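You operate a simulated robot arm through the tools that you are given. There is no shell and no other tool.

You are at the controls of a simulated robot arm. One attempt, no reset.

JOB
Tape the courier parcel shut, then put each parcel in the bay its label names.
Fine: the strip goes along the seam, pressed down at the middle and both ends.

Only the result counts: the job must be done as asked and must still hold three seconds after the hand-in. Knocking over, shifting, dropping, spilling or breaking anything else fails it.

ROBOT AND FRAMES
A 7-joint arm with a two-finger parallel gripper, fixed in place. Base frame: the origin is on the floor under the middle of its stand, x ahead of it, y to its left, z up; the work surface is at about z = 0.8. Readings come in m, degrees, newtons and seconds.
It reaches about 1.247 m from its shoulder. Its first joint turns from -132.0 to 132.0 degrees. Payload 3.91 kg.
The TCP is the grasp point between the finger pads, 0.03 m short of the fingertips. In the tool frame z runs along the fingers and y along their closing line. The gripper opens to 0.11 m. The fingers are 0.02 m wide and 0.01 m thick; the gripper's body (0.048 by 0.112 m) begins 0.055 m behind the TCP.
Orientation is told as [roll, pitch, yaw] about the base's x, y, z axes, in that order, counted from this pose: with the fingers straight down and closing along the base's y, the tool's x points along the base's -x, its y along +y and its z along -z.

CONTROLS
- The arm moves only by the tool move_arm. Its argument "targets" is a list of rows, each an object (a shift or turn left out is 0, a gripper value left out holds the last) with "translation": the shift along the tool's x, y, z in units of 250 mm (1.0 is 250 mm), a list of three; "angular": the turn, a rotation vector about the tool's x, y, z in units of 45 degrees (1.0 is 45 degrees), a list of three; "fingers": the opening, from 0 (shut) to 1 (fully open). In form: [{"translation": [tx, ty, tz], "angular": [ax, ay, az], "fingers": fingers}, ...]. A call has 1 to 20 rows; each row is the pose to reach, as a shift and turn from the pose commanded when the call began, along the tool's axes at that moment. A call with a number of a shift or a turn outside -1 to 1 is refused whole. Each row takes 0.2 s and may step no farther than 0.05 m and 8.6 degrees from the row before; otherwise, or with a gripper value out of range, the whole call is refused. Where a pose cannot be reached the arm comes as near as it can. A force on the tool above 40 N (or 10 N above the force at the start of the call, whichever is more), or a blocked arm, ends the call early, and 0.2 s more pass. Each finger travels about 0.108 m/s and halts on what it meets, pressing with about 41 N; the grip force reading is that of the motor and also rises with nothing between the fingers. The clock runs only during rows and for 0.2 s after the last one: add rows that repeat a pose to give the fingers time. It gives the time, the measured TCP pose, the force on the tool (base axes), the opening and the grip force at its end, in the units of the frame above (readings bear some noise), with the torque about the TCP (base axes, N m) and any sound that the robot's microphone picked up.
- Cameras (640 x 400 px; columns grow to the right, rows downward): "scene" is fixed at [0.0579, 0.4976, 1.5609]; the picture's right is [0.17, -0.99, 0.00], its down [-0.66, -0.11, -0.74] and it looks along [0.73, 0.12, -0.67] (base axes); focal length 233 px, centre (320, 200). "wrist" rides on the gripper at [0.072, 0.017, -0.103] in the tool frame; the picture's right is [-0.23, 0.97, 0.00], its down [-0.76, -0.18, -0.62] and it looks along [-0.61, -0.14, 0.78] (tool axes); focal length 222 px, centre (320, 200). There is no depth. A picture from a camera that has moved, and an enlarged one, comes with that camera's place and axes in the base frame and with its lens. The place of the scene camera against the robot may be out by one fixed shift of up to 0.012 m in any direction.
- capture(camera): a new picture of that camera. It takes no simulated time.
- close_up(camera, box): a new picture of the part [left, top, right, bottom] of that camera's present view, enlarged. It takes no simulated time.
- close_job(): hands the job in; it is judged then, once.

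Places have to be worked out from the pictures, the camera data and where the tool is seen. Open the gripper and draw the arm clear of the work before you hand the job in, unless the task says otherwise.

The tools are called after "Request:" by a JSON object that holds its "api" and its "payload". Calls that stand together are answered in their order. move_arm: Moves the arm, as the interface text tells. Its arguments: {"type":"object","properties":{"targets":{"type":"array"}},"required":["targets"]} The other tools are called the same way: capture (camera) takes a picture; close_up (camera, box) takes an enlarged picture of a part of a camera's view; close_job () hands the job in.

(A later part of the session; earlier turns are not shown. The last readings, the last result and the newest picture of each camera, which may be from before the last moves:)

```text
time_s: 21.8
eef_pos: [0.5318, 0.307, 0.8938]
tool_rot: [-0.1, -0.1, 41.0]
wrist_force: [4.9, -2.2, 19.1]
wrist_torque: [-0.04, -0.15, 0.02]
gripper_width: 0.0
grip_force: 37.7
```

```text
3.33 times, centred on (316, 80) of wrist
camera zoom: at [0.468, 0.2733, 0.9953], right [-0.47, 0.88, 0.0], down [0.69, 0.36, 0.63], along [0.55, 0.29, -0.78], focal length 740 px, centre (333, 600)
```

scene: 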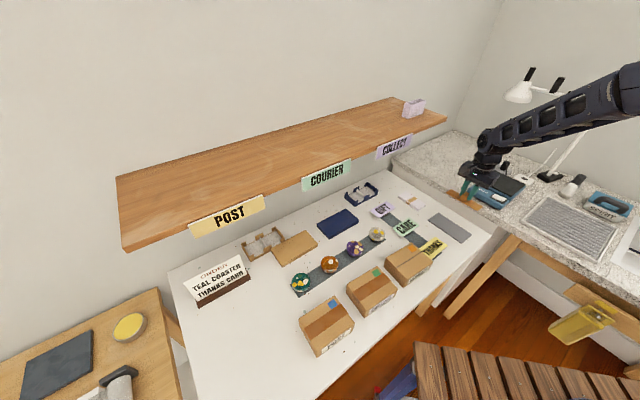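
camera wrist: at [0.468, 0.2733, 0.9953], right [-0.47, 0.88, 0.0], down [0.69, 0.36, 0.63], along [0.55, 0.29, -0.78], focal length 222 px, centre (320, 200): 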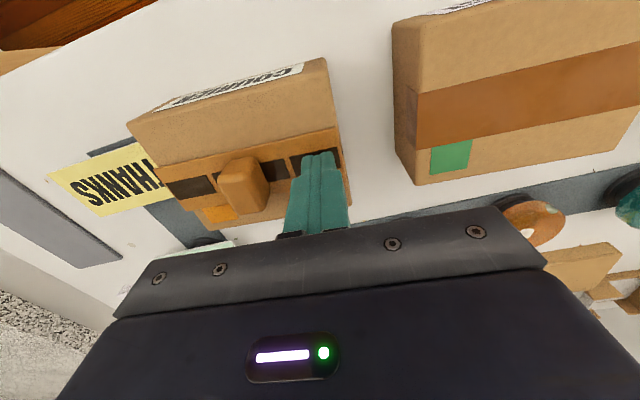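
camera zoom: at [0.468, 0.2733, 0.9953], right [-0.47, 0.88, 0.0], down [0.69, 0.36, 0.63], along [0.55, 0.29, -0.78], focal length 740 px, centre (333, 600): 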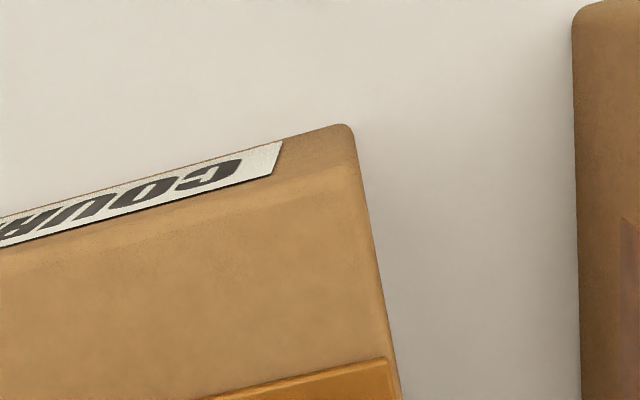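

The left end was pressed at 19 N; the lift call was refused for step size. I'll lift with smaller steps and open the gripper.

Request:
{"api": "move_arm", "payload": {"targets": [{"translation": [0, 0, -0.06], "fingers": 0}, {"translation": [0, 0, -0.2], "fingers": 0}, {"translation": [0, -0.08, -0.36], "fingers": 0.3}, {"translation": [0, -0.16, -0.53], "fingers": 0.7}, {"translation": [0, -0.2, -0.7], "fingers": 1}, {"translation": [0, -0.2, -0.85], "fingers": 1}]}}

Request:
{"api": "capture", "payload": {"camera": "wrist"}}

Request:
{"api": "close_up", "payload": {"camera": "wrist", "box": [260, 50, 388, 130]}}

Request:
{"api": "close_up", "payload": {"camera": "scene", "box": [290, 220, 450, 320]}}

```text
time_s: 23.2
eef_pos: [0.5647, 0.2716, 1.104]
tool_rot: [0.1, 0.0, 41.0]
wrist_force: [0.2, -0.1, -0.6]
wrist_torque: [-0.01, 0.04, -0.04]
gripper_width: 0.11
grip_force: 0.0
```

```text
taken
camera wrist: at [0.4998, 0.2367, 1.2071], right [-0.47, 0.88, 0.0], down [0.69, 0.37, 0.62], along [0.55, 0.29, -0.78], focal length 222 px, centre (320, 200)
```

wrist: 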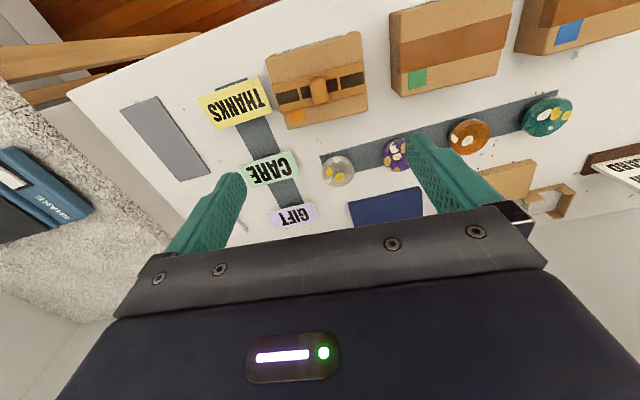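

```text
5.00 times, centred on (324, 90) of wrist
camera zoom: at [0.4998, 0.2367, 1.2071], right [-0.47, 0.88, 0.0], down [0.69, 0.37, 0.62], along [0.55, 0.29, -0.78], focal length 1111 px, centre (300, 750)
```

zoom: 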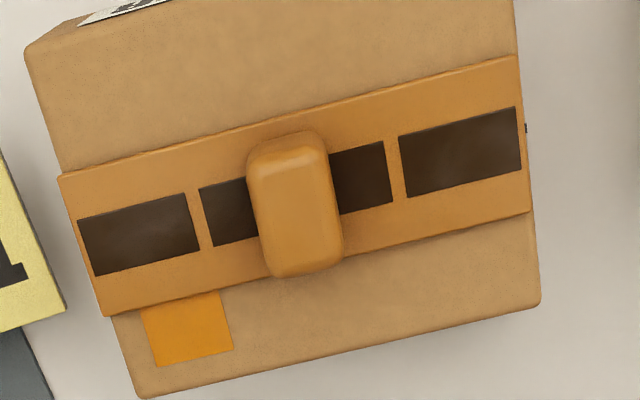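

```text
4.00 times, centred on (370, 270) of scene
camera zoom: at [0.0579, 0.4976, 1.5609], right [0.17, -0.99, 0.0], down [-0.66, -0.11, -0.74], along [0.73, 0.12, -0.67], focal length 933 px, centre (120, -80)
```

zoom: 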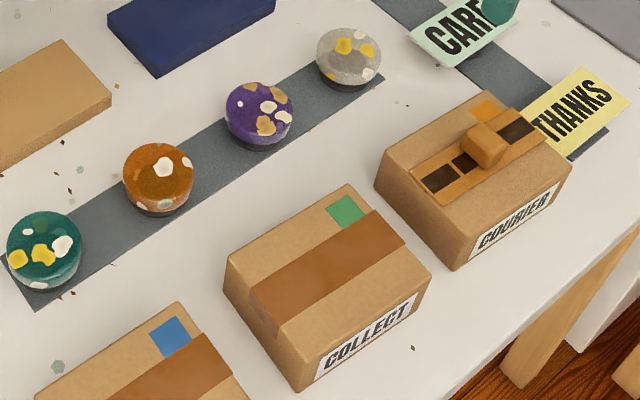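

All three points on the strip are pressed and the parcel hasn't moved. Next I'll rise and survey the shelf from above to get its height, depth and bay positions.

Request:
{"api": "move_arm", "payload": {"targets": [{"translation": [-0.0557, 0.0486, -0.1429], "fingers": 1}, {"translation": [-0.1114, 0.0971, -0.2857]}, {"translation": [-0.1671, 0.1457, -0.4286]}, {"translation": [-0.2229, 0.1943, -0.5714]}, {"translation": [-0.2786, 0.2429, -0.7143]}, {"translation": [-0.3343, 0.2914, -0.8571]}, {"translation": [-0.39, 0.34, -1.0]}]}}

Request:
{"api": "move_arm", "payload": {"targets": [{"translation": [-0.0995, 0.0862, -0.096]}, {"translation": [-0.199, 0.1725, -0.192]}, {"translation": [-0.2985, 0.2588, -0.288]}, {"translation": [-0.398, 0.345, -0.384]}]}}

Request:
{"api": "capture", "payload": {"camera": "wrist"}}

Request:
{"api": "capture", "payload": {"camera": "scene"}}

```text
time_s: 24.8
eef_pos: [0.5809, 0.3995, 1.3548]
tool_rot: [0.0, -0.1, 40.9]
wrist_force: [-0.8, 0.0, 0.1]
wrist_torque: [0.0, 0.02, 0.0]
gripper_width: 0.1102
grip_force: 0.0
```

```text
time_s: 25.8
eef_pos: [0.5982, 0.5252, 1.4516]
tool_rot: [0.1, -0.2, 41.1]
wrist_force: [-1.3, -1.3, 1.0]
wrist_torque: [0.06, 0.01, 0.04]
gripper_width: 0.1102
grip_force: 0.0
```

```text
taken
camera wrist: at [0.5349, 0.4926, 1.5537], right [-0.47, 0.88, 0.0], down [0.69, 0.36, 0.63], along [0.55, 0.29, -0.78], focal length 222 px, centre (320, 200)
```

wrist: 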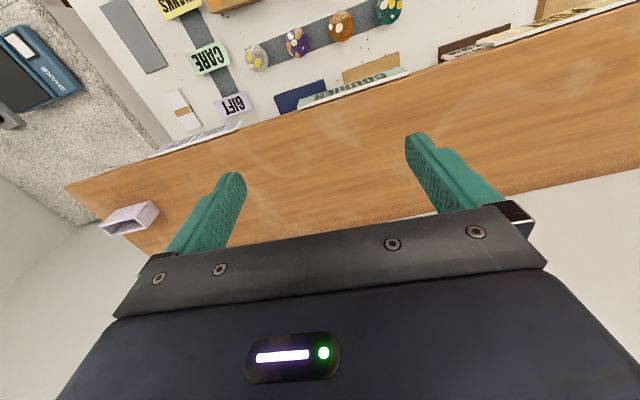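

```text
taken
```

scene: 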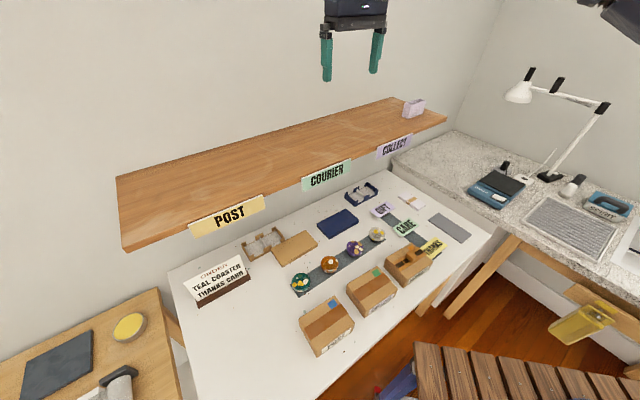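

The shelf is now in view from above. I'll enlarge the COURIER label edge, the right end with the lilac box, and the left part.

Request:
{"api": "close_up", "payload": {"camera": "wrist", "box": [270, 50, 430, 150]}}

Request:
{"api": "close_up", "payload": {"camera": "wrist", "box": [50, 110, 274, 250]}}

Request:
{"api": "close_up", "payload": {"camera": "wrist", "box": [430, 0, 640, 210]}}

```text
4.00 times, centred on (350, 100) of wrist
camera zoom: at [0.5349, 0.4926, 1.5537], right [-0.47, 0.88, 0.0], down [0.69, 0.36, 0.63], along [0.55, 0.29, -0.78], focal length 888 px, centre (200, 600)
```

zoom: 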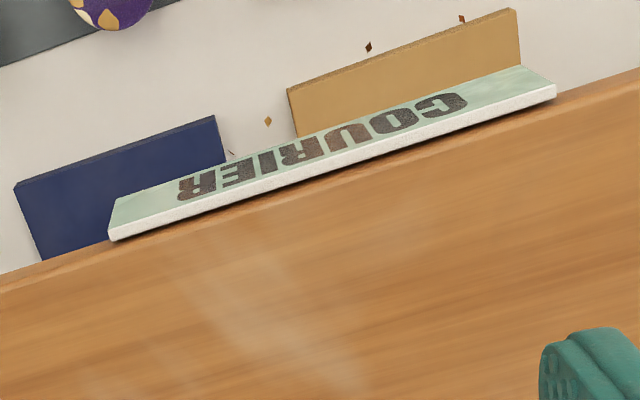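

```text
2.86 times, centred on (162, 180) of wrist
camera zoom: at [0.5349, 0.4926, 1.5537], right [-0.47, 0.88, 0.0], down [0.69, 0.36, 0.63], along [0.55, 0.29, -0.78], focal length 635 px, centre (771, 257)
```

zoom: 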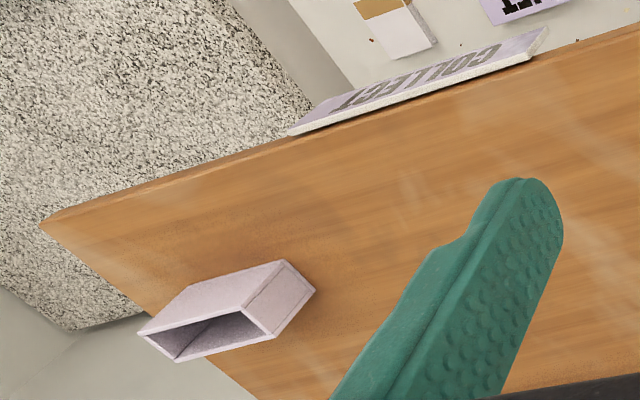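

```text
1.90 times, centred on (535, 105) of wrist
camera zoom: at [0.5349, 0.4926, 1.5537], right [-0.47, 0.88, 0.0], down [0.69, 0.36, 0.63], along [0.55, 0.29, -0.78], focal length 423 px, centre (-90, 381)
```

zoom: 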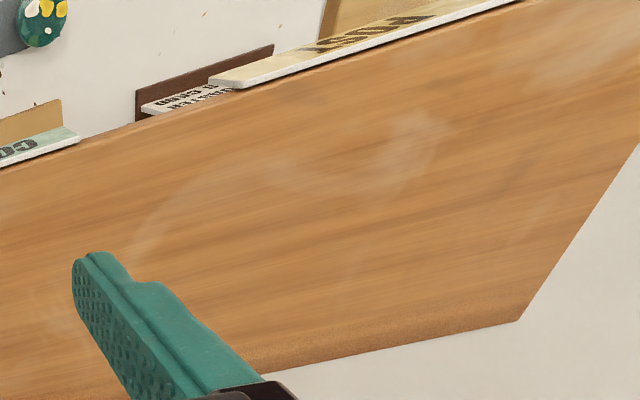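

The label tops and shelf surface sit at about z = 1.19. The front edge is about 0.82 m out along the 45° direction and the depth is about 0.27 m. COURIER is centred near (0.588, 0.573), and the lilac box is well to the right of the COLLECT bay. I'll turn back and go above the courier parcel to grip it across its short side.

Request:
{"api": "move_arm", "payload": {"targets": [{"translation": [0.0638, -0.055, 0.1333], "angular": [0, 0, 0.1667], "fingers": 1}, {"translation": [0.1277, -0.11, 0.2667], "angular": [0, 0, 0.3333]}, {"translation": [0.1915, -0.165, 0.4], "angular": [0, 0, 0.5]}, {"translation": [0.2553, -0.22, 0.5333], "angular": [0, 0, 0.6667]}, {"translation": [0.3192, -0.275, 0.6667], "angular": [0, 0, 0.8333]}, {"translation": [0.383, -0.33, 0.8], "angular": [0, 0, 1.0]}]}}

Request:
{"api": "move_arm", "payload": {"targets": [{"translation": [0.0044, -0.0875, 0.1333], "angular": [0, 0, 0.1667]}, {"translation": [0.0088, -0.175, 0.2667], "angular": [0, 0, 0.3333]}, {"translation": [0.0132, -0.2625, 0.4], "angular": [0, 0, 0.5]}, {"translation": [0.0176, -0.35, 0.5333], "angular": [0, 0, 0.6667]}, {"translation": [0.022, -0.4375, 0.6667], "angular": [0, 0, 0.8333]}, {"translation": [0.0264, -0.525, 0.8], "angular": [0, 0, 1.0]}]}}

Request:
{"api": "capture", "payload": {"camera": "wrist"}}

Request:
{"api": "close_up", "payload": {"camera": "wrist", "box": [220, 60, 412, 180]}}

```text
time_s: 27.2
eef_pos: [0.5822, 0.4026, 1.2504]
tool_rot: [0.1, -0.1, -4.1]
wrist_force: [-0.1, 0.4, 0.4]
wrist_torque: [-0.01, -0.02, 0.01]
gripper_width: 0.1098
grip_force: 0.1
```

```text
time_s: 28.6
eef_pos: [0.5705, 0.2704, 1.0501]
tool_rot: [0.2, 0.0, -49.1]
wrist_force: [-0.3, -0.4, 0.2]
wrist_torque: [0.01, 0.02, 0.01]
gripper_width: 0.11
grip_force: 0.0
```

```text
taken
camera wrist: at [0.5372, 0.3378, 1.1522], right [0.89, 0.47, 0.0], down [0.36, -0.69, 0.62], along [0.29, -0.55, -0.78], focal length 222 px, centre (320, 200)
```

wrist: 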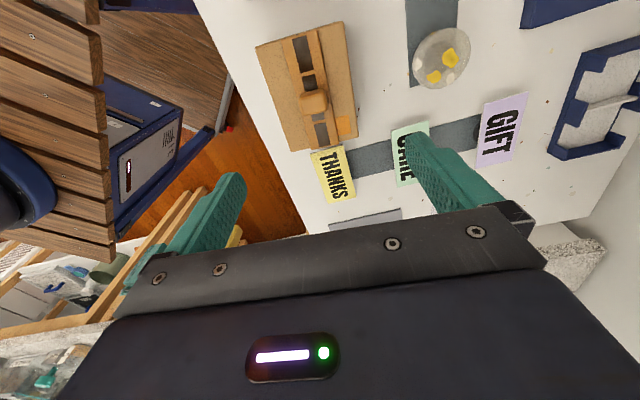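

```text
3.33 times, centred on (316, 120) of wrist
camera zoom: at [0.5372, 0.3378, 1.1522], right [0.89, 0.47, 0.0], down [0.36, -0.69, 0.62], along [0.29, -0.55, -0.78], focal length 740 px, centre (333, 467)
```

zoom: 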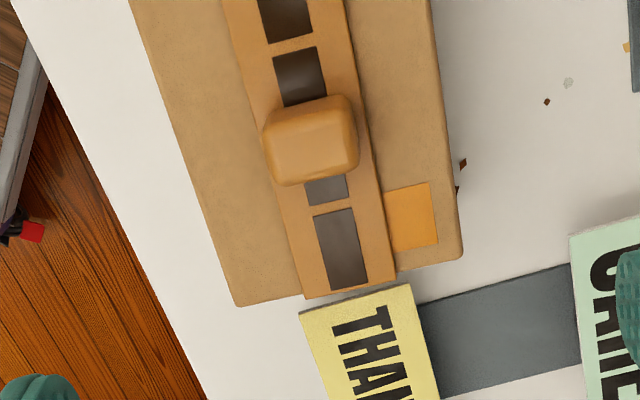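

The parcel's short axis is at about 40.5° and the TCP is roughly 7 mm too far back relative to it. I'll correct and descend to z ≈ 0.95 for a final check.

Request:
{"api": "move_arm", "payload": {"targets": [{"translation": [0.01, -0.03, 0.12], "angular": [0, 0, 0.009], "fingers": 1}, {"translation": [0.01, -0.03, 0.26], "angular": [0, 0, 0.009]}, {"translation": [0.01, -0.03, 0.38], "angular": [0, 0, 0.009]}, {"translation": [0.01, -0.03, 0.38], "angular": [0, 0, 0.009]}]}}

Request:
{"api": "capture", "payload": {"camera": "wrist"}}

Request:
{"api": "close_up", "payload": {"camera": "wrist", "box": [160, 60, 480, 260]}}

Request:
{"api": "close_up", "payload": {"camera": "scene", "box": [360, 200, 460, 300]}}

```text
time_s: 29.6
eef_pos: [0.5614, 0.2692, 0.9554]
tool_rot: [0.1, -0.1, -49.4]
wrist_force: [1.0, -0.1, 0.1]
wrist_torque: [-0.02, 0.01, -0.01]
gripper_width: 0.1101
grip_force: 0.0
```

```text
taken
camera wrist: at [0.5279, 0.3365, 1.0575], right [0.89, 0.46, 0.0], down [0.36, -0.69, 0.62], along [0.29, -0.55, -0.78], focal length 222 px, centre (320, 200)
```

wrist: 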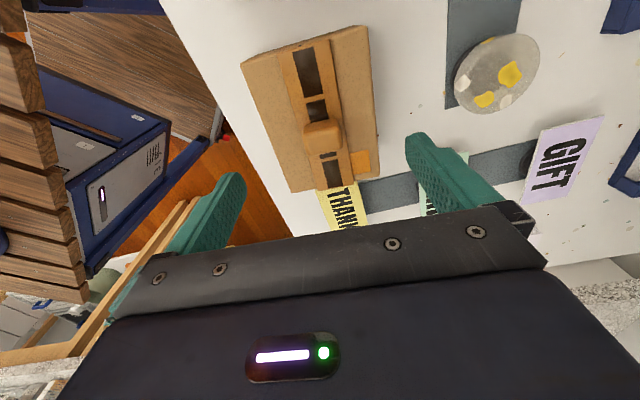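

```text
2.00 times, centred on (320, 160) of wrist
camera zoom: at [0.5279, 0.3365, 1.0575], right [0.89, 0.46, 0.0], down [0.36, -0.69, 0.62], along [0.29, -0.55, -0.78], focal length 444 px, centre (320, 280)
```

zoom: 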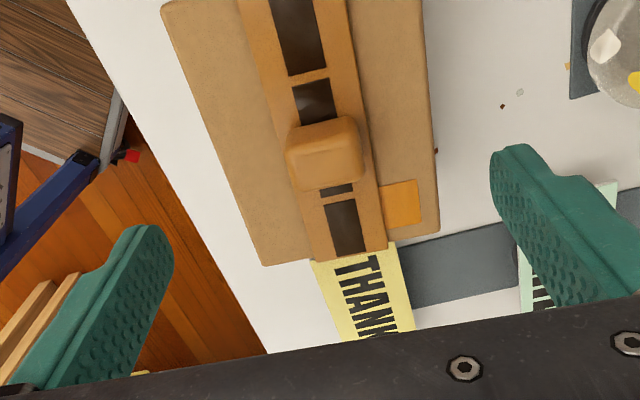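

```text
4.00 times, centred on (410, 250) of scene
camera zoom: at [0.0579, 0.4976, 1.5609], right [0.17, -0.99, 0.0], down [-0.66, -0.11, -0.74], along [0.73, 0.12, -0.67], focal length 933 px, centre (-40, 0)
```

zoom: 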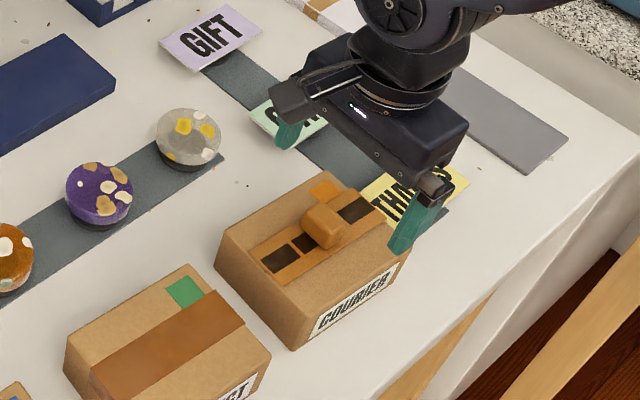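

In the tool frame the parcel's long sides lie at about ±0.0485 m, so it is centred between the fingers and aligned. I'll descend around it and then grip.

Request:
{"api": "move_arm", "payload": {"targets": [{"translation": [0, 0, 0.1], "fingers": 1}, {"translation": [0, 0, 0.2]}, {"translation": [0, 0, 0.3]}, {"translation": [0, 0, 0.37]}, {"translation": [0, 0, 0.412]}]}}

Request:
{"api": "capture", "payload": {"camera": "wrist"}}

Request:
{"api": "close_up", "payload": {"camera": "scene", "box": [360, 200, 460, 300]}}

```text
time_s: 30.8
eef_pos: [0.5601, 0.2707, 0.8518]
tool_rot: [0.0, 0.0, -49.4]
wrist_force: [0.2, 0.2, -1.1]
wrist_torque: [-0.01, -0.06, -0.02]
gripper_width: 0.1101
grip_force: 0.1
```

```text
taken
camera wrist: at [0.527, 0.3374, 0.9542], right [0.89, 0.46, 0.0], down [0.36, -0.69, 0.62], along [0.29, -0.55, -0.78], focal length 222 px, centre (320, 200)
```

wrist: 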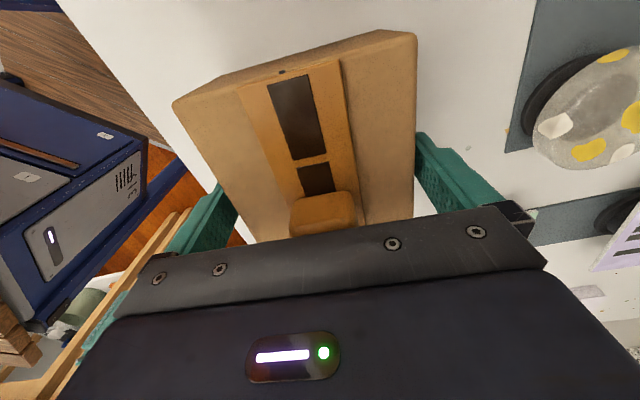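

```text
4.00 times, centred on (410, 250) of scene
camera zoom: at [0.0579, 0.4976, 1.5609], right [0.17, -0.99, 0.0], down [-0.66, -0.11, -0.74], along [0.73, 0.12, -0.67], focal length 933 px, centre (-40, 0)
```

zoom: 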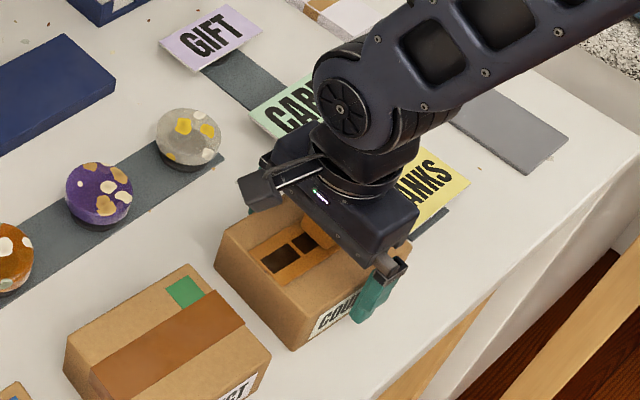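

The fingers straddle the parcel without contact. I'll close the gripper.

Request:
{"api": "move_arm", "payload": {"targets": [{"translation": [0, 0, 0], "fingers": 0.9}, {"translation": [0, 0, 0], "fingers": 0.85}, {"translation": [0, 0, 0], "fingers": 0.6}, {"translation": [0, 0, 0], "fingers": 0.6}]}}

```text
time_s: 31.8
eef_pos: [0.5611, 0.2695, 0.8506]
tool_rot: [0.2, -0.1, -49.4]
wrist_force: [1.0, -0.2, 0.0]
wrist_torque: [-0.02, -0.04, 0.06]
gripper_width: 0.0997
grip_force: 41.2
```

The parcel is gripped at 0.0997 m with 41 N. I'll lift straight up.

Request:
{"api": "move_arm", "payload": {"targets": [{"translation": [0, 0, -0.04], "fingers": 0.6}, {"translation": [0, 0, -0.12], "fingers": 0.6}, {"translation": [0, 0, -0.26], "fingers": 0.6}, {"translation": [0, 0, -0.42], "fingers": 0.6}, {"translation": [0, 0, -0.6], "fingers": 0.6}, {"translation": [0, 0, -0.78], "fingers": 0.6}, {"translation": [0, 0, -0.96], "fingers": 0.6}]}}

Request:
{"api": "capture", "payload": {"camera": "wrist"}}

Request:
{"api": "capture", "payload": {"camera": "scene"}}

```text
time_s: 33.4
eef_pos: [0.5623, 0.271, 1.0927]
tool_rot: [0.1, -0.1, -49.4]
wrist_force: [-0.4, 0.0, -3.1]
wrist_torque: [-0.05, 0.05, -0.01]
gripper_width: 0.0998
grip_force: 42.0
```

```text
taken
camera wrist: at [0.5278, 0.3373, 1.1953], right [0.89, 0.46, 0.0], down [0.36, -0.69, 0.62], along [0.29, -0.55, -0.78], focal length 222 px, centre (320, 200)
```

wrist: 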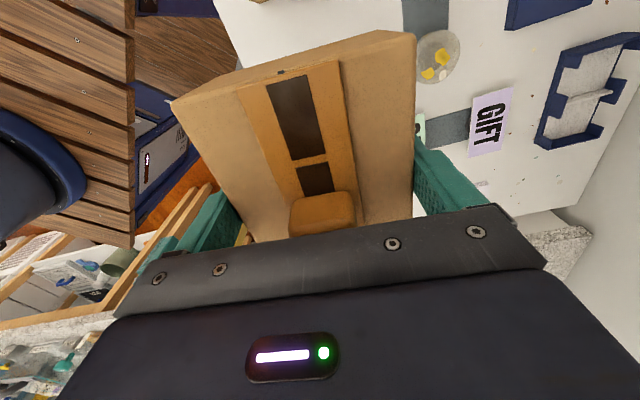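

```text
taken
```

scene: 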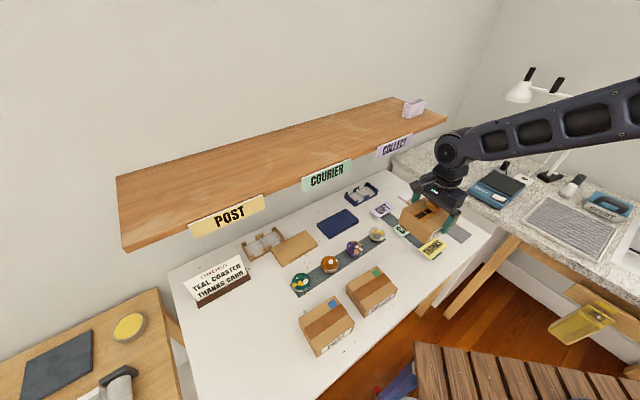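

The parcel is up (about 3 N) and steady. I'll rise to z ≈ 1.33 before moving over the shelf.

Request:
{"api": "move_arm", "payload": {"targets": [{"translation": [0, 0, -0.16], "fingers": 0.6}, {"translation": [0, 0, -0.32], "fingers": 0.6}, {"translation": [0, 0, -0.48], "fingers": 0.6}, {"translation": [0, 0, -0.64], "fingers": 0.6}, {"translation": [0, 0, -0.8], "fingers": 0.6}, {"translation": [0, 0, -0.95], "fingers": 0.6}]}}

Request:
{"api": "move_arm", "payload": {"targets": [{"translation": [0.09, 0.136, 0], "fingers": 0.6}, {"translation": [0.18, 0.272, 0], "fingers": 0.6}, {"translation": [0.27, 0.408, 0], "fingers": 0.6}, {"translation": [0.36, 0.544, 0], "fingers": 0.6}, {"translation": [0.444, 0.68, 0], "fingers": 0.6}]}}

Request:
{"api": "capture", "payload": {"camera": "scene"}}

Request:
{"api": "capture", "payload": {"camera": "wrist"}}

```text
time_s: 34.8
eef_pos: [0.5587, 0.2685, 1.3306]
tool_rot: [0.0, 0.0, -49.4]
wrist_force: [0.2, 0.2, -2.8]
wrist_torque: [-0.01, 0.06, 0.0]
gripper_width: 0.0996
grip_force: 40.2
```

```text
time_s: 36.0
eef_pos: [0.6168, 0.4637, 1.329]
tool_rot: [0.1, 0.0, -49.4]
wrist_force: [-0.5, -0.9, -1.9]
wrist_torque: [0.03, 0.02, 0.02]
gripper_width: 0.0998
grip_force: 40.8
```

```text
taken
```

scene: 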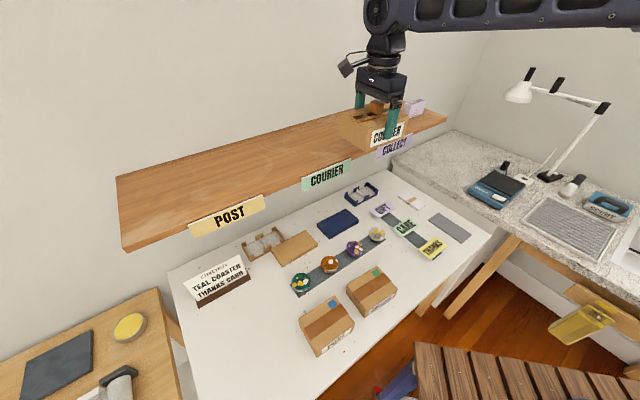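

```text
taken
camera wrist: at [0.5829, 0.5309, 1.4328], right [0.89, 0.46, 0.0], down [0.36, -0.69, 0.62], along [0.29, -0.55, -0.78], focal length 222 px, centre (320, 200)
```

wrist: 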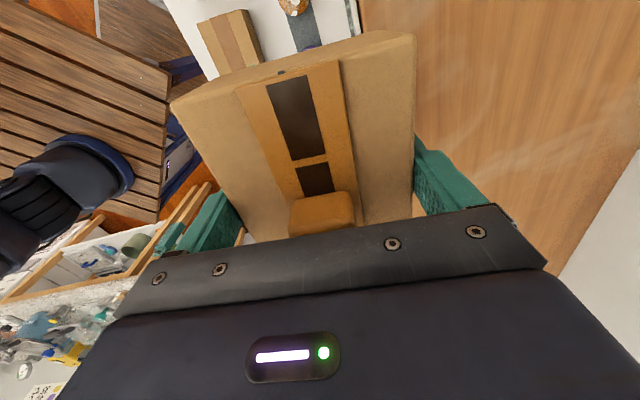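

The parcel is clear above the shelf edge. I'll continue in over the COURIER bay and align it with the shelf.

Request:
{"api": "move_arm", "payload": {"targets": [{"translation": [0.0888, 0.1384, 0], "angular": [0, 0, -0.018], "fingers": 0.6}, {"translation": [0.1776, 0.2768, 0], "angular": [0, 0, -0.036], "fingers": 0.6}, {"translation": [0.2664, 0.4152, 0], "angular": [0, 0, -0.053], "fingers": 0.6}, {"translation": [0.3552, 0.5536, 0], "angular": [0, 0, -0.071], "fingers": 0.6}, {"translation": [0.444, 0.692, 0], "angular": [0, 0, -0.089], "fingers": 0.6}, {"translation": [0.444, 0.692, 0], "angular": [0, 0, -0.089], "fingers": 0.6}]}}

Request:
{"api": "capture", "payload": {"camera": "scene"}}

Request:
{"api": "capture", "payload": {"camera": "wrist"}}

```text
time_s: 37.4
eef_pos: [0.6758, 0.6619, 1.3278]
tool_rot: [-0.1, -0.1, -45.3]
wrist_force: [0.1, -0.3, -2.8]
wrist_torque: [-0.03, 0.01, -0.02]
gripper_width: 0.0996
grip_force: 41.0
```

```text
taken
```

scene: 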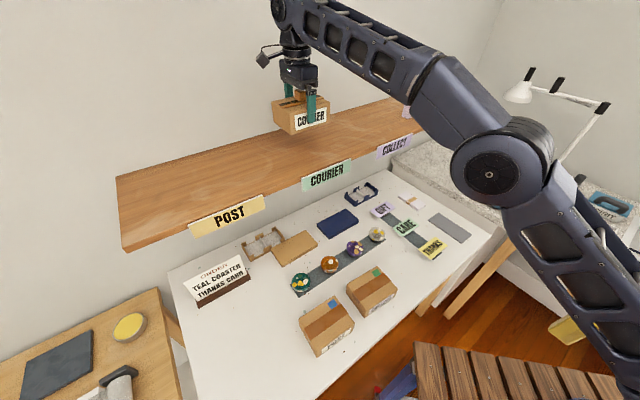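

```text
taken
camera wrist: at [0.6379, 0.7262, 1.4304], right [0.85, 0.52, 0.0], down [0.41, -0.67, 0.62], along [0.33, -0.53, -0.78], focal length 222 px, centre (320, 200)
```

wrist: 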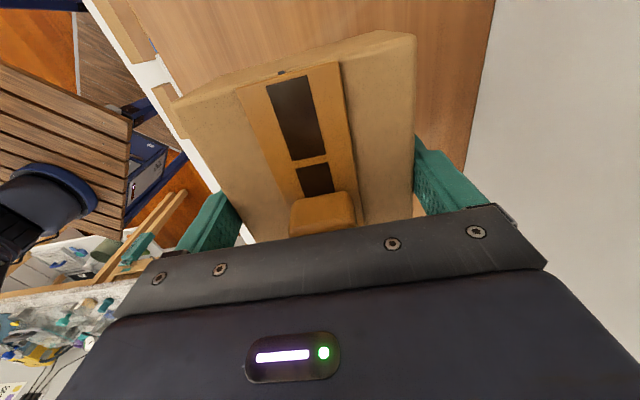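

The parcel is above the middle depth of the COURIER bay, with TCP at (0.676, 0.662). The shelf rear edge measures about 0.14 m behind it, so there's clearance. I'll lower to just above the expected contact.

Request:
{"api": "move_arm", "payload": {"targets": [{"translation": [0, 0, 0.1], "fingers": 0.6}, {"translation": [0, 0, 0.2], "fingers": 0.6}, {"translation": [0, 0, 0.27], "fingers": 0.6}, {"translation": [0, 0, 0.3], "fingers": 0.6}]}}

Request:
{"api": "close_up", "payload": {"camera": "scene", "box": [230, 60, 390, 200]}}

```text
time_s: 38.4
eef_pos: [0.6749, 0.6594, 1.2538]
tool_rot: [0.1, -0.1, -45.4]
wrist_force: [-0.3, -1.0, -3.6]
wrist_torque: [0.02, 0.03, 0.0]
gripper_width: 0.0997
grip_force: 41.6
```

```text
2.86 times, centred on (310, 130) of scene
camera zoom: at [0.0579, 0.4976, 1.5609], right [0.17, -0.99, 0.0], down [-0.66, -0.11, -0.74], along [0.73, 0.12, -0.67], focal length 666 px, centre (349, 400)
```

zoom: 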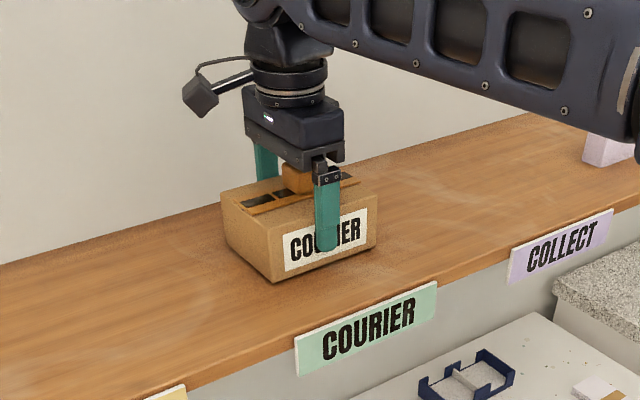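

The bottom is close to the shelf. I'll lower in 1.5 mm steps until the weight is taken.

Request:
{"api": "move_arm", "payload": {"targets": [{"translation": [0, 0, 0.008], "fingers": 0.6}, {"translation": [0, 0, 0.016], "fingers": 0.6}, {"translation": [0, 0, 0.024], "fingers": 0.6}, {"translation": [0, 0, 0.032], "fingers": 0.6}]}}

```text
time_s: 39.4
eef_pos: [0.6759, 0.6611, 1.2509]
tool_rot: [0.4, 0.0, -45.4]
wrist_force: [9.3, 8.6, 34.6]
wrist_torque: [-1.03, 0.76, 0.32]
gripper_width: 0.0997
grip_force: 41.3
```

Contact came at TCP z = 1.251, which puts the shelf top at z ≈ 1.200. It's pressing at 35 N, so I'll back off a few millimetres before releasing.

Request:
{"api": "move_arm", "payload": {"targets": [{"translation": [0, 0, -0.01], "fingers": 0.6}, {"translation": [0, 0, -0.017], "fingers": 0.6}]}}

```text
time_s: 40.0
eef_pos: [0.6755, 0.6608, 1.2504]
tool_rot: [0.0, -0.1, -45.4]
wrist_force: [1.3, 3.7, 15.3]
wrist_torque: [1.01, -0.58, 0.0]
gripper_width: 0.0996
grip_force: 40.9
```

Still 15 N of push. I'll ease up another 1.5 mm, then open.

Request:
{"api": "move_arm", "payload": {"targets": [{"translation": [0, 0, -0.006], "fingers": 0.6}, {"translation": [0, 0, -0.006], "fingers": 0.6}]}}

Request:
{"api": "close_up", "payload": {"camera": "scene", "box": [250, 80, 370, 170]}}

```text
time_s: 40.6
eef_pos: [0.6773, 0.6598, 1.251]
tool_rot: [-0.1, -0.1, -45.6]
wrist_force: [0.8, 0.2, -3.1]
wrist_torque: [-0.05, 0.03, -0.01]
gripper_width: 0.0996
grip_force: 40.9
```

```text
4.44 times, centred on (310, 125) of scene
camera zoom: at [0.0579, 0.4976, 1.5609], right [0.17, -0.99, 0.0], down [-0.66, -0.11, -0.74], along [0.73, 0.12, -0.67], focal length 1036 px, centre (364, 533)
```

zoom: 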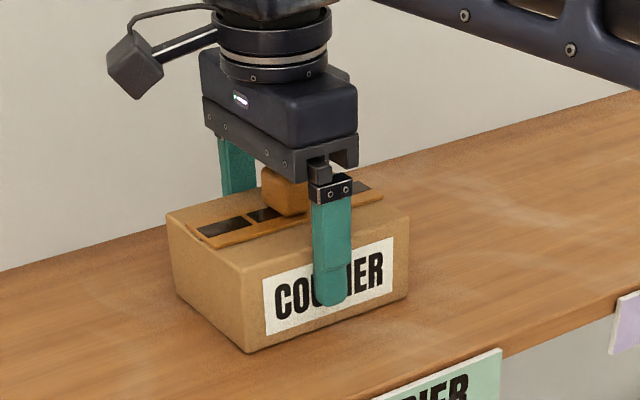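

The load is back to the parcel's weight, so it sits within a millimetre of the shelf. I'll open fully and rise straight up.

Request:
{"api": "move_arm", "payload": {"targets": [{"translation": [0, 0, 0.002], "fingers": 0.6}, {"translation": [0, 0, 0.002], "fingers": 0.95}, {"translation": [0, 0, 0.002], "fingers": 1}, {"translation": [0, 0, 0.002], "fingers": 1}, {"translation": [0, 0, -0.06], "fingers": 1}, {"translation": [0, 0, -0.16], "fingers": 1}, {"translation": [0, 0, -0.32], "fingers": 1}, {"translation": [0, 0, -0.5], "fingers": 1}]}}

Request:
{"api": "capture", "payload": {"camera": "scene"}}

Request:
{"api": "capture", "payload": {"camera": "wrist"}}

```text
time_s: 42.4
eef_pos: [0.6667, 0.651, 1.3725]
tool_rot: [0.1, -0.1, -45.4]
wrist_force: [-0.1, 1.0, -0.7]
wrist_torque: [-0.06, 0.03, 0.02]
gripper_width: 0.1101
grip_force: 0.0
out of reach, approached as far as the arm can: row 8
```

```text
taken
```

scene: 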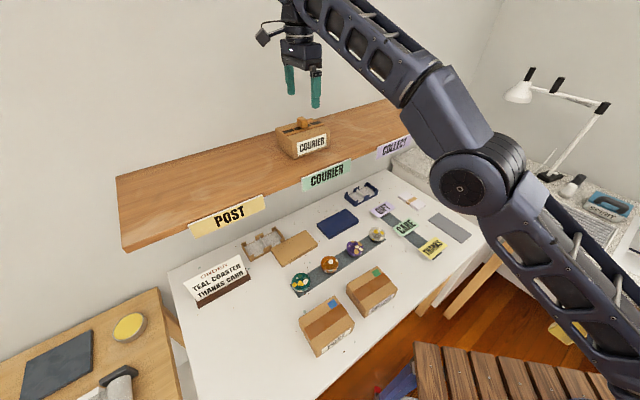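

```text
taken
camera wrist: at [0.6297, 0.7156, 1.4742], right [0.85, 0.52, 0.0], down [0.41, -0.67, 0.62], along [0.33, -0.53, -0.78], focal length 222 px, centre (320, 200)
```

wrist: 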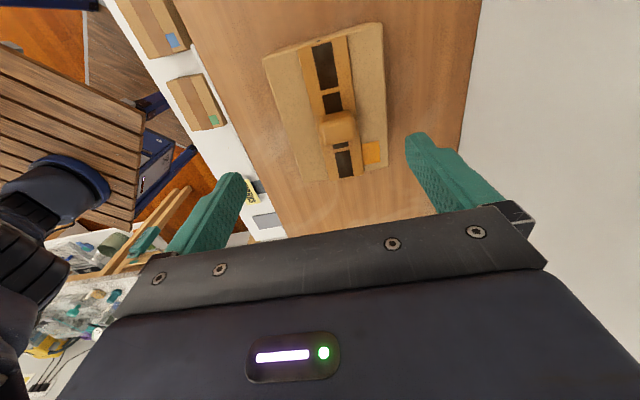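

The courier parcel is standing in its bay, and the arm was near its upper reach there, so I'll place the others slightly nearer the front. I'll retreat from the shelf and go look at the COLLECT parcel.

Request:
{"api": "move_arm", "payload": {"targets": [{"translation": [0, -0.1667, 0], "fingers": 1}, {"translation": [0, -0.3333, 0]}, {"translation": [0, -0.5, 0]}, {"translation": [0, -0.6667, 0]}, {"translation": [0, -0.8333, 0]}, {"translation": [0, -1.0, 0]}]}}

Request:
{"api": "move_arm", "payload": {"targets": [{"translation": [-0.018, -0.0626, 0.1667]}, {"translation": [-0.0357, -0.1252, 0.3333]}, {"translation": [-0.0536, -0.1878, 0.5]}, {"translation": [-0.0715, -0.2504, 0.6667]}, {"translation": [-0.0893, -0.313, 0.8333]}, {"translation": [-0.1072, -0.3756, 1.0]}]}}

Request:
{"api": "capture", "payload": {"camera": "wrist"}}

Request:
{"api": "capture", "payload": {"camera": "scene"}}

```text
time_s: 43.8
eef_pos: [0.4901, 0.4716, 1.3726]
tool_rot: [0.0, -0.2, -45.4]
wrist_force: [-0.2, 1.2, -1.3]
wrist_torque: [-0.04, 0.0, 0.02]
gripper_width: 0.1099
grip_force: 0.0
```

```text
time_s: 45.2
eef_pos: [0.4411, 0.3883, 1.1227]
tool_rot: [0.1, 0.0, -45.4]
wrist_force: [-0.1, 0.4, -0.2]
wrist_torque: [0.02, -0.05, -0.02]
gripper_width: 0.1098
grip_force: 0.0
```

```text
taken
camera wrist: at [0.4037, 0.4531, 1.2261], right [0.85, 0.52, 0.0], down [0.41, -0.67, 0.62], along [0.33, -0.53, -0.78], focal length 222 px, centre (320, 200)
```

wrist: 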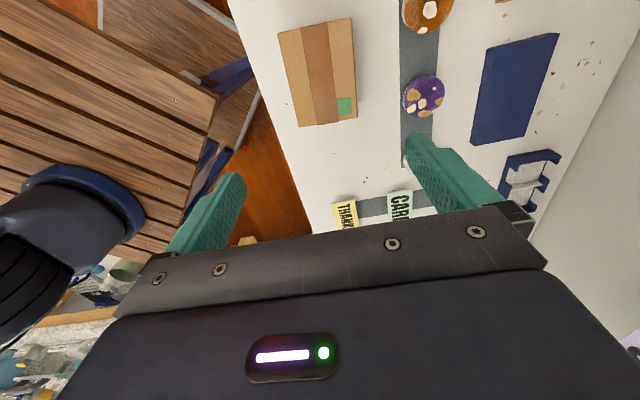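

```text
taken
```

scene: 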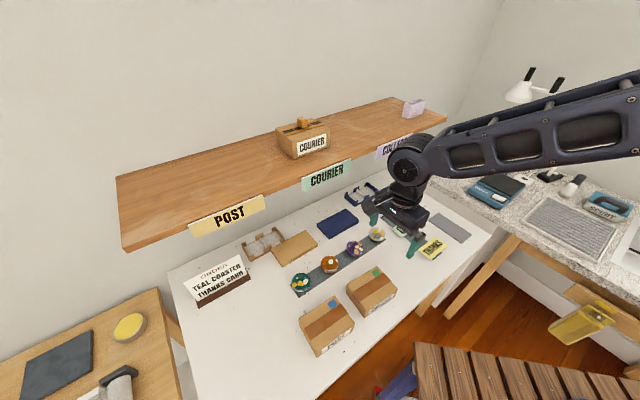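

The COLLECT parcel is in view near the top of the picture. I'll enlarge it to get its pose and height.

Request:
{"api": "close_up", "payload": {"camera": "wrist", "box": [220, 5, 428, 135]}}

Request:
{"api": "close_up", "payload": {"camera": "scene", "box": [285, 250, 413, 370]}}

```text
3.08 times, centred on (324, 70) of wrist
camera zoom: at [0.4037, 0.4531, 1.2261], right [0.85, 0.52, 0.0], down [0.41, -0.67, 0.62], along [0.33, -0.53, -0.78], focal length 684 px, centre (308, 600)
```

zoom: 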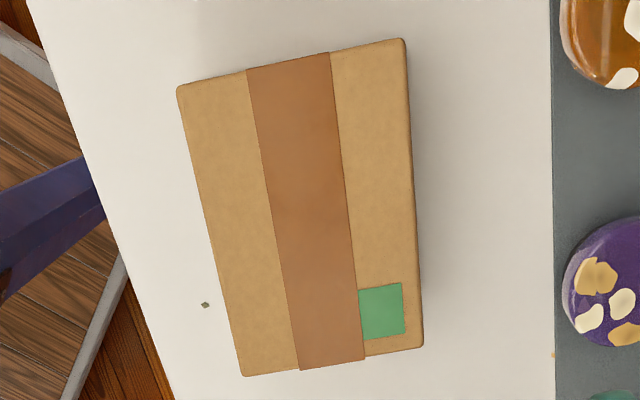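

```text
3.33 times, centred on (349, 310) of scene
camera zoom: at [0.0579, 0.4976, 1.5609], right [0.17, -0.99, 0.0], down [-0.66, -0.11, -0.74], along [0.73, 0.12, -0.67], focal length 777 px, centre (223, -167)
```

zoom: 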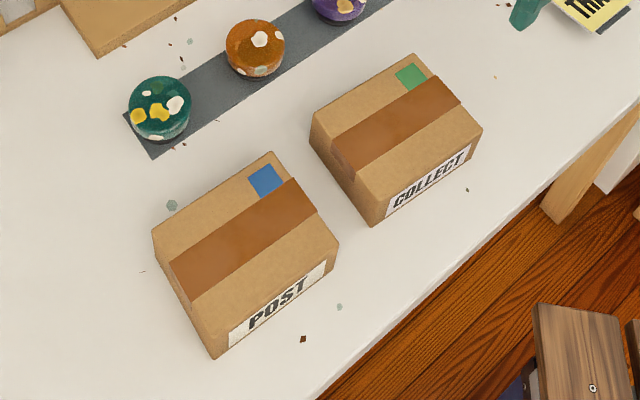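

The COLLECT parcel has the same size (0.097×0.126). Its centre is about 6 mm left and 4 mm back of the TCP, and it is turned 3.7° from the tool. I'll correct and descend to z ≈ 0.96.

Request:
{"api": "move_arm", "payload": {"targets": [{"translation": [0.0127, 0.0072, 0.16], "angular": [0, 0, 0.041], "fingers": 1}, {"translation": [0.0254, 0.0144, 0.33], "angular": [0, 0, 0.082]}, {"translation": [0.0254, 0.0144, 0.5], "angular": [0, 0, 0.082]}, {"translation": [0.0254, 0.0144, 0.65], "angular": [0, 0, 0.082]}, {"translation": [0.0254, 0.0144, 0.65], "angular": [0, 0, 0.082]}]}}

Request:
{"api": "close_up", "payload": {"camera": "wrist", "box": [160, 30, 480, 230]}}

```text
time_s: 46.4
eef_pos: [0.4403, 0.3969, 0.9607]
tool_rot: [0.1, -0.1, -49.2]
wrist_force: [-0.4, -0.7, 0.0]
wrist_torque: [0.02, -0.03, 0.0]
gripper_width: 0.1099
grip_force: 0.2
```

```text
2.00 times, centred on (320, 130) of wrist
camera zoom: at [0.4062, 0.4646, 1.0629], right [0.88, 0.47, 0.0], down [0.36, -0.69, 0.62], along [0.29, -0.55, -0.78], focal length 444 px, centre (320, 340)
```

zoom: 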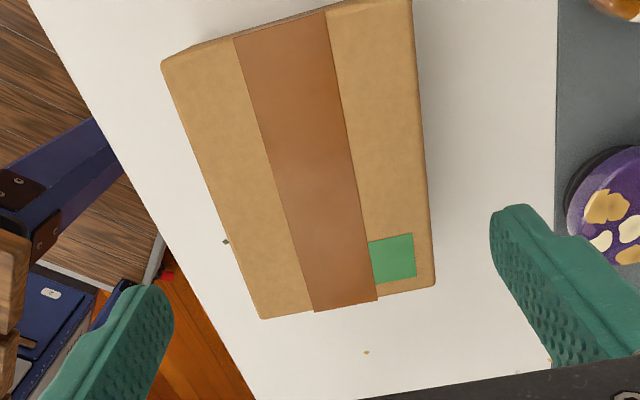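

The parcel is centred within 1 mm and aligned. I'll descend around it and close.

Request:
{"api": "move_arm", "payload": {"targets": [{"translation": [0, 0, 0.1], "fingers": 1}, {"translation": [0, 0, 0.22]}, {"translation": [0, 0, 0.33]}, {"translation": [0, 0, 0.42]}, {"translation": [0, 0, 0.456]}, {"translation": [0, 0, 0.456], "fingers": 0.92}, {"translation": [0, 0, 0.456], "fingers": 0.8}, {"translation": [0, 0, 0.456], "fingers": 0.6}, {"translation": [0, 0, 0.456], "fingers": 0.6}]}}

Request:
{"api": "capture", "payload": {"camera": "wrist"}}

```text
time_s: 48.4
eef_pos: [0.4394, 0.3976, 0.8459]
tool_rot: [0.1, -0.1, -49.0]
wrist_force: [-0.6, 0.7, 0.7]
wrist_torque: [-0.05, 0.06, 0.0]
gripper_width: 0.0995
grip_force: 41.1
```

```text
taken
camera wrist: at [0.4061, 0.4646, 0.9493], right [0.88, 0.47, 0.0], down [0.36, -0.69, 0.62], along [0.29, -0.55, -0.78], focal length 222 px, centre (320, 200)
```

wrist: 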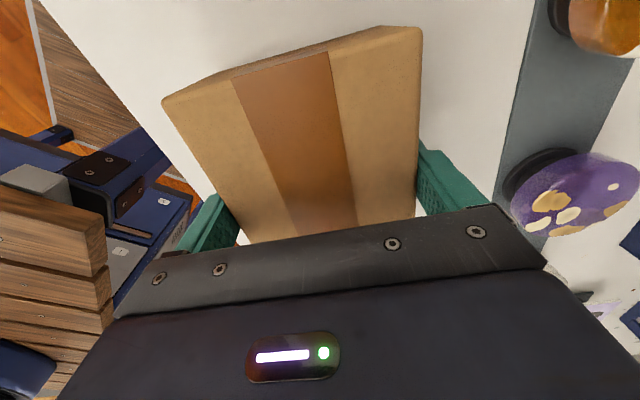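

Gripped at 0.0995 m. I'll lift it, then move right in front of the shelf toward COLLECT while rising.

Request:
{"api": "move_arm", "payload": {"targets": [{"translation": [0, 0, -0.04], "fingers": 0.6}, {"translation": [0, 0, -0.12], "fingers": 0.6}, {"translation": [0, 0, -0.26], "fingers": 0.6}, {"translation": [0, 0, -0.42], "fingers": 0.6}, {"translation": [0, 0, -0.6], "fingers": 0.6}, {"translation": [0, 0, -0.78], "fingers": 0.6}, {"translation": [0, 0, -0.96], "fingers": 0.6}]}}

Request:
{"api": "move_arm", "payload": {"targets": [{"translation": [-0.125, 0.0222, -0.11], "angular": [0, 0, -0.01], "fingers": 0.6}, {"translation": [-0.25, 0.0445, -0.22], "angular": [0, 0, -0.02], "fingers": 0.6}, {"translation": [-0.375, 0.0667, -0.33], "angular": [0, 0, -0.03], "fingers": 0.6}, {"translation": [-0.5, 0.089, -0.44], "angular": [0, 0, -0.04], "fingers": 0.6}, {"translation": [-0.625, 0.111, -0.55], "angular": [0, 0, -0.05], "fingers": 0.6}, {"translation": [-0.75, 0.1335, -0.66], "angular": [0, 0, -0.06], "fingers": 0.6}, {"translation": [-0.875, 0.156, -0.77], "angular": [0, 0, -0.07], "fingers": 0.6}, {"translation": [-1.0, 0.178, -0.88], "angular": [0, 0, -0.08], "fingers": 0.6}]}}

Request:
{"api": "capture", "payload": {"camera": "scene"}}

Request:
{"api": "capture", "payload": {"camera": "wrist"}}

```text
time_s: 50.0
eef_pos: [0.4395, 0.396, 1.0846]
tool_rot: [0.0, -0.1, -49.0]
wrist_force: [0.4, -0.2, -3.3]
wrist_torque: [-0.01, 0.01, -0.04]
gripper_width: 0.0994
grip_force: 41.0
```

```text
time_s: 51.8
eef_pos: [0.6362, 0.2342, 1.3052]
tool_rot: [0.0, 0.0, -45.3]
wrist_force: [-0.3, 0.4, -2.3]
wrist_torque: [-0.01, 0.0, 0.03]
gripper_width: 0.0996
grip_force: 40.4
```

```text
taken
```

scene: 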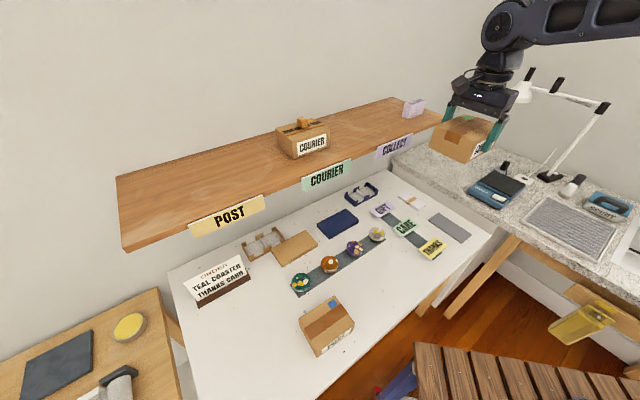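

```text
taken
camera wrist: at [0.598, 0.3006, 1.4081], right [0.85, 0.52, 0.0], down [0.41, -0.67, 0.62], along [0.33, -0.53, -0.78], focal length 222 px, centre (320, 200)
```

wrist: 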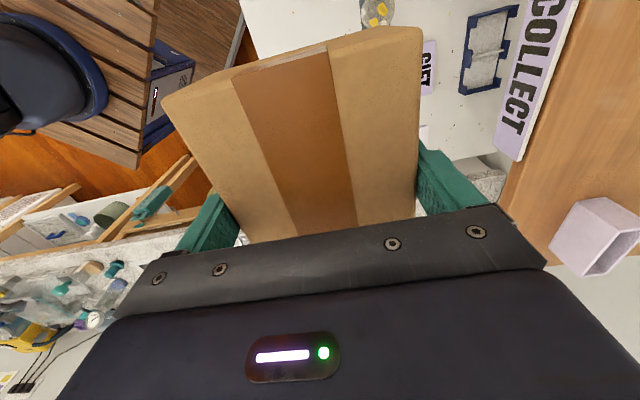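

Now in front of the COLLECT bay. I'll check the label and the lilac box from here before going in.

Request:
{"api": "close_up", "payload": {"camera": "wrist", "box": [480, 0, 640, 290]}}

Request:
{"api": "close_up", "payload": {"camera": "scene", "box": [340, 80, 500, 180]}}

```text
1.38 times, centred on (560, 145) of wrist
camera zoom: at [0.598, 0.3006, 1.4081], right [0.85, 0.52, 0.0], down [0.41, -0.67, 0.62], along [0.33, -0.53, -0.78], focal length 306 px, centre (-11, 276)
```

zoom: 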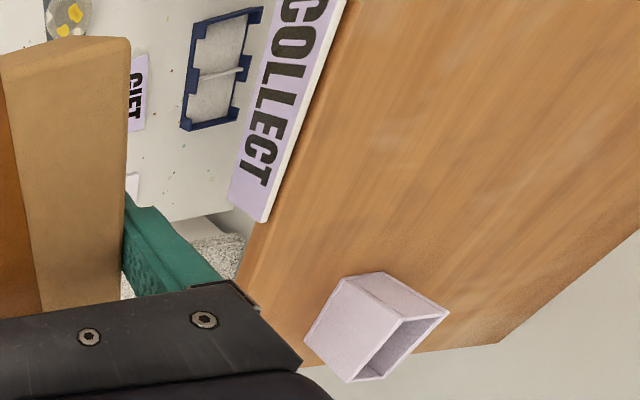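

```text
4.00 times, centred on (420, 130) of scene
camera zoom: at [0.0579, 0.4976, 1.5609], right [0.17, -0.99, 0.0], down [-0.66, -0.11, -0.74], along [0.73, 0.12, -0.67], focal length 933 px, centre (-80, 480)
```

zoom: 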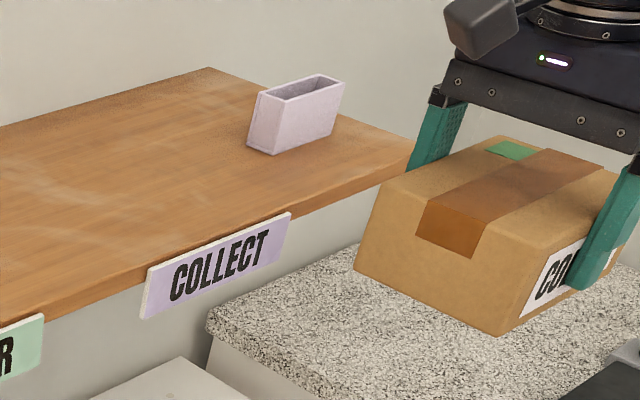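

The COLLECT label is centred at the expected place and the lilac box's near face is about 9 cm to the right of where the parcel will sit. I'll go straight in over the bay.

Request:
{"api": "move_arm", "payload": {"targets": [{"translation": [-0.002, 0.167, 0], "fingers": 0.6}, {"translation": [-0.004, 0.333, 0], "fingers": 0.6}, {"translation": [-0.006, 0.5, 0], "fingers": 0.6}, {"translation": [-0.008, 0.667, 0], "fingers": 0.6}, {"translation": [-0.011, 0.833, 0], "fingers": 0.6}, {"translation": [-0.014, 1.0, 0], "fingers": 0.6}]}}

Request:
{"api": "capture", "payload": {"camera": "scene"}}

Request:
{"api": "capture", "payload": {"camera": "wrist"}}

```text
time_s: 53.2
eef_pos: [0.8181, 0.4108, 1.3091]
tool_rot: [0.2, -0.1, -45.5]
wrist_force: [-1.3, -1.0, -1.9]
wrist_torque: [0.05, -0.05, -0.01]
gripper_width: 0.0997
grip_force: 41.2
```

```text
taken
```

scene: 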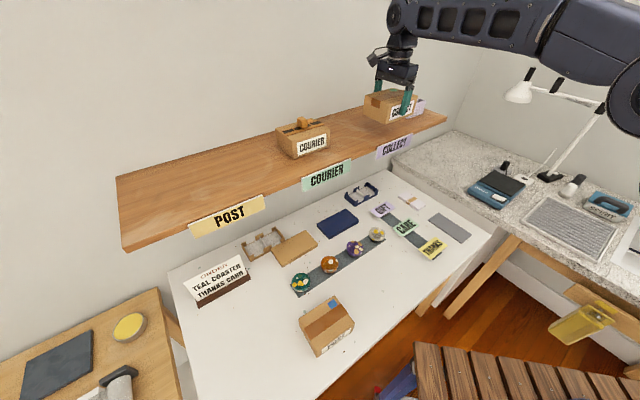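

```text
taken
camera wrist: at [0.7801, 0.4743, 1.4114], right [0.85, 0.52, 0.0], down [0.4, -0.67, 0.62], along [0.33, -0.53, -0.78], focal length 222 px, centre (320, 200)
```

wrist: 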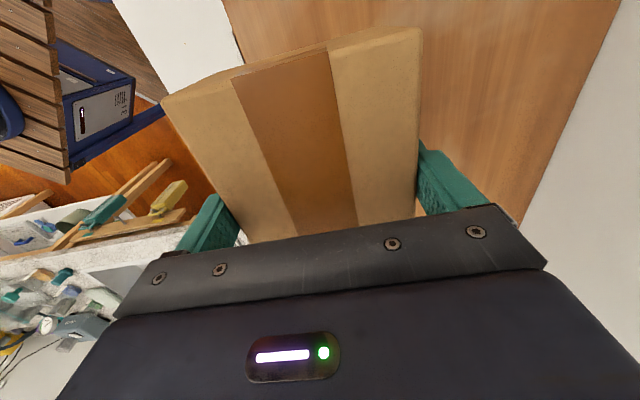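

I'll move the last 3 cm deeper and lower to about 3 mm above the expected contact, at TCP z ≈ 1.249.

Request:
{"api": "move_arm", "payload": {"targets": [{"translation": [0, 0.12, 0], "fingers": 0.6}, {"translation": [0, 0.12, 0.08], "fingers": 0.6}, {"translation": [0, 0.12, 0.15], "fingers": 0.6}, {"translation": [0, 0.12, 0.2], "fingers": 0.6}, {"translation": [0, 0.12, 0.226], "fingers": 0.6}, {"translation": [0, 0.12, 0.226], "fingers": 0.6}]}}

Request:
{"api": "close_up", "payload": {"camera": "scene", "box": [340, 60, 500, 180]}}

```text
time_s: 54.6
eef_pos: [0.838, 0.4303, 1.2511]
tool_rot: [0.1, -0.1, -45.5]
wrist_force: [0.9, 0.2, -2.9]
wrist_torque: [0.01, 0.01, 0.03]
gripper_width: 0.0997
grip_force: 40.5
```

```text
3.33 times, centred on (420, 120) of scene
camera zoom: at [0.0579, 0.4976, 1.5609], right [0.17, -0.99, 0.0], down [-0.66, -0.11, -0.74], along [0.73, 0.12, -0.67], focal length 777 px, centre (-13, 467)
```

zoom: 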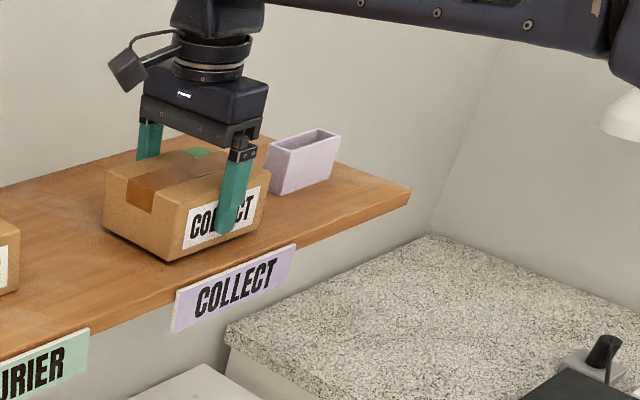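

The parcel hovers just above the COLLECT bay, clear of the lilac box. I'll lower in 1 mm steps.

Request:
{"api": "move_arm", "payload": {"targets": [{"translation": [0, 0, 0.005], "fingers": 0.6}, {"translation": [0, 0, 0.01], "fingers": 0.6}, {"translation": [0, 0, 0.014], "fingers": 0.6}]}}

```text
time_s: 55.4
eef_pos: [0.839, 0.4308, 1.2486]
tool_rot: [0.1, 0.0, -45.4]
wrist_force: [0.2, -0.1, -2.7]
wrist_torque: [0.02, 0.0, -0.01]
gripper_width: 0.0998
grip_force: 40.9
```

No contact yet at 1.2486. I'll continue down 2 mm.

Request:
{"api": "move_arm", "payload": {"targets": [{"translation": [0, 0, 0.004], "fingers": 0.6}, {"translation": [0, 0, 0.008], "fingers": 0.6}]}}

```text
time_s: 56.0
eef_pos: [0.8384, 0.4324, 1.2461]
tool_rot: [0.3, 0.0, -45.4]
wrist_force: [0.4, -0.5, 0.4]
wrist_torque: [-0.1, 0.1, 0.05]
gripper_width: 0.0995
grip_force: 40.5
```

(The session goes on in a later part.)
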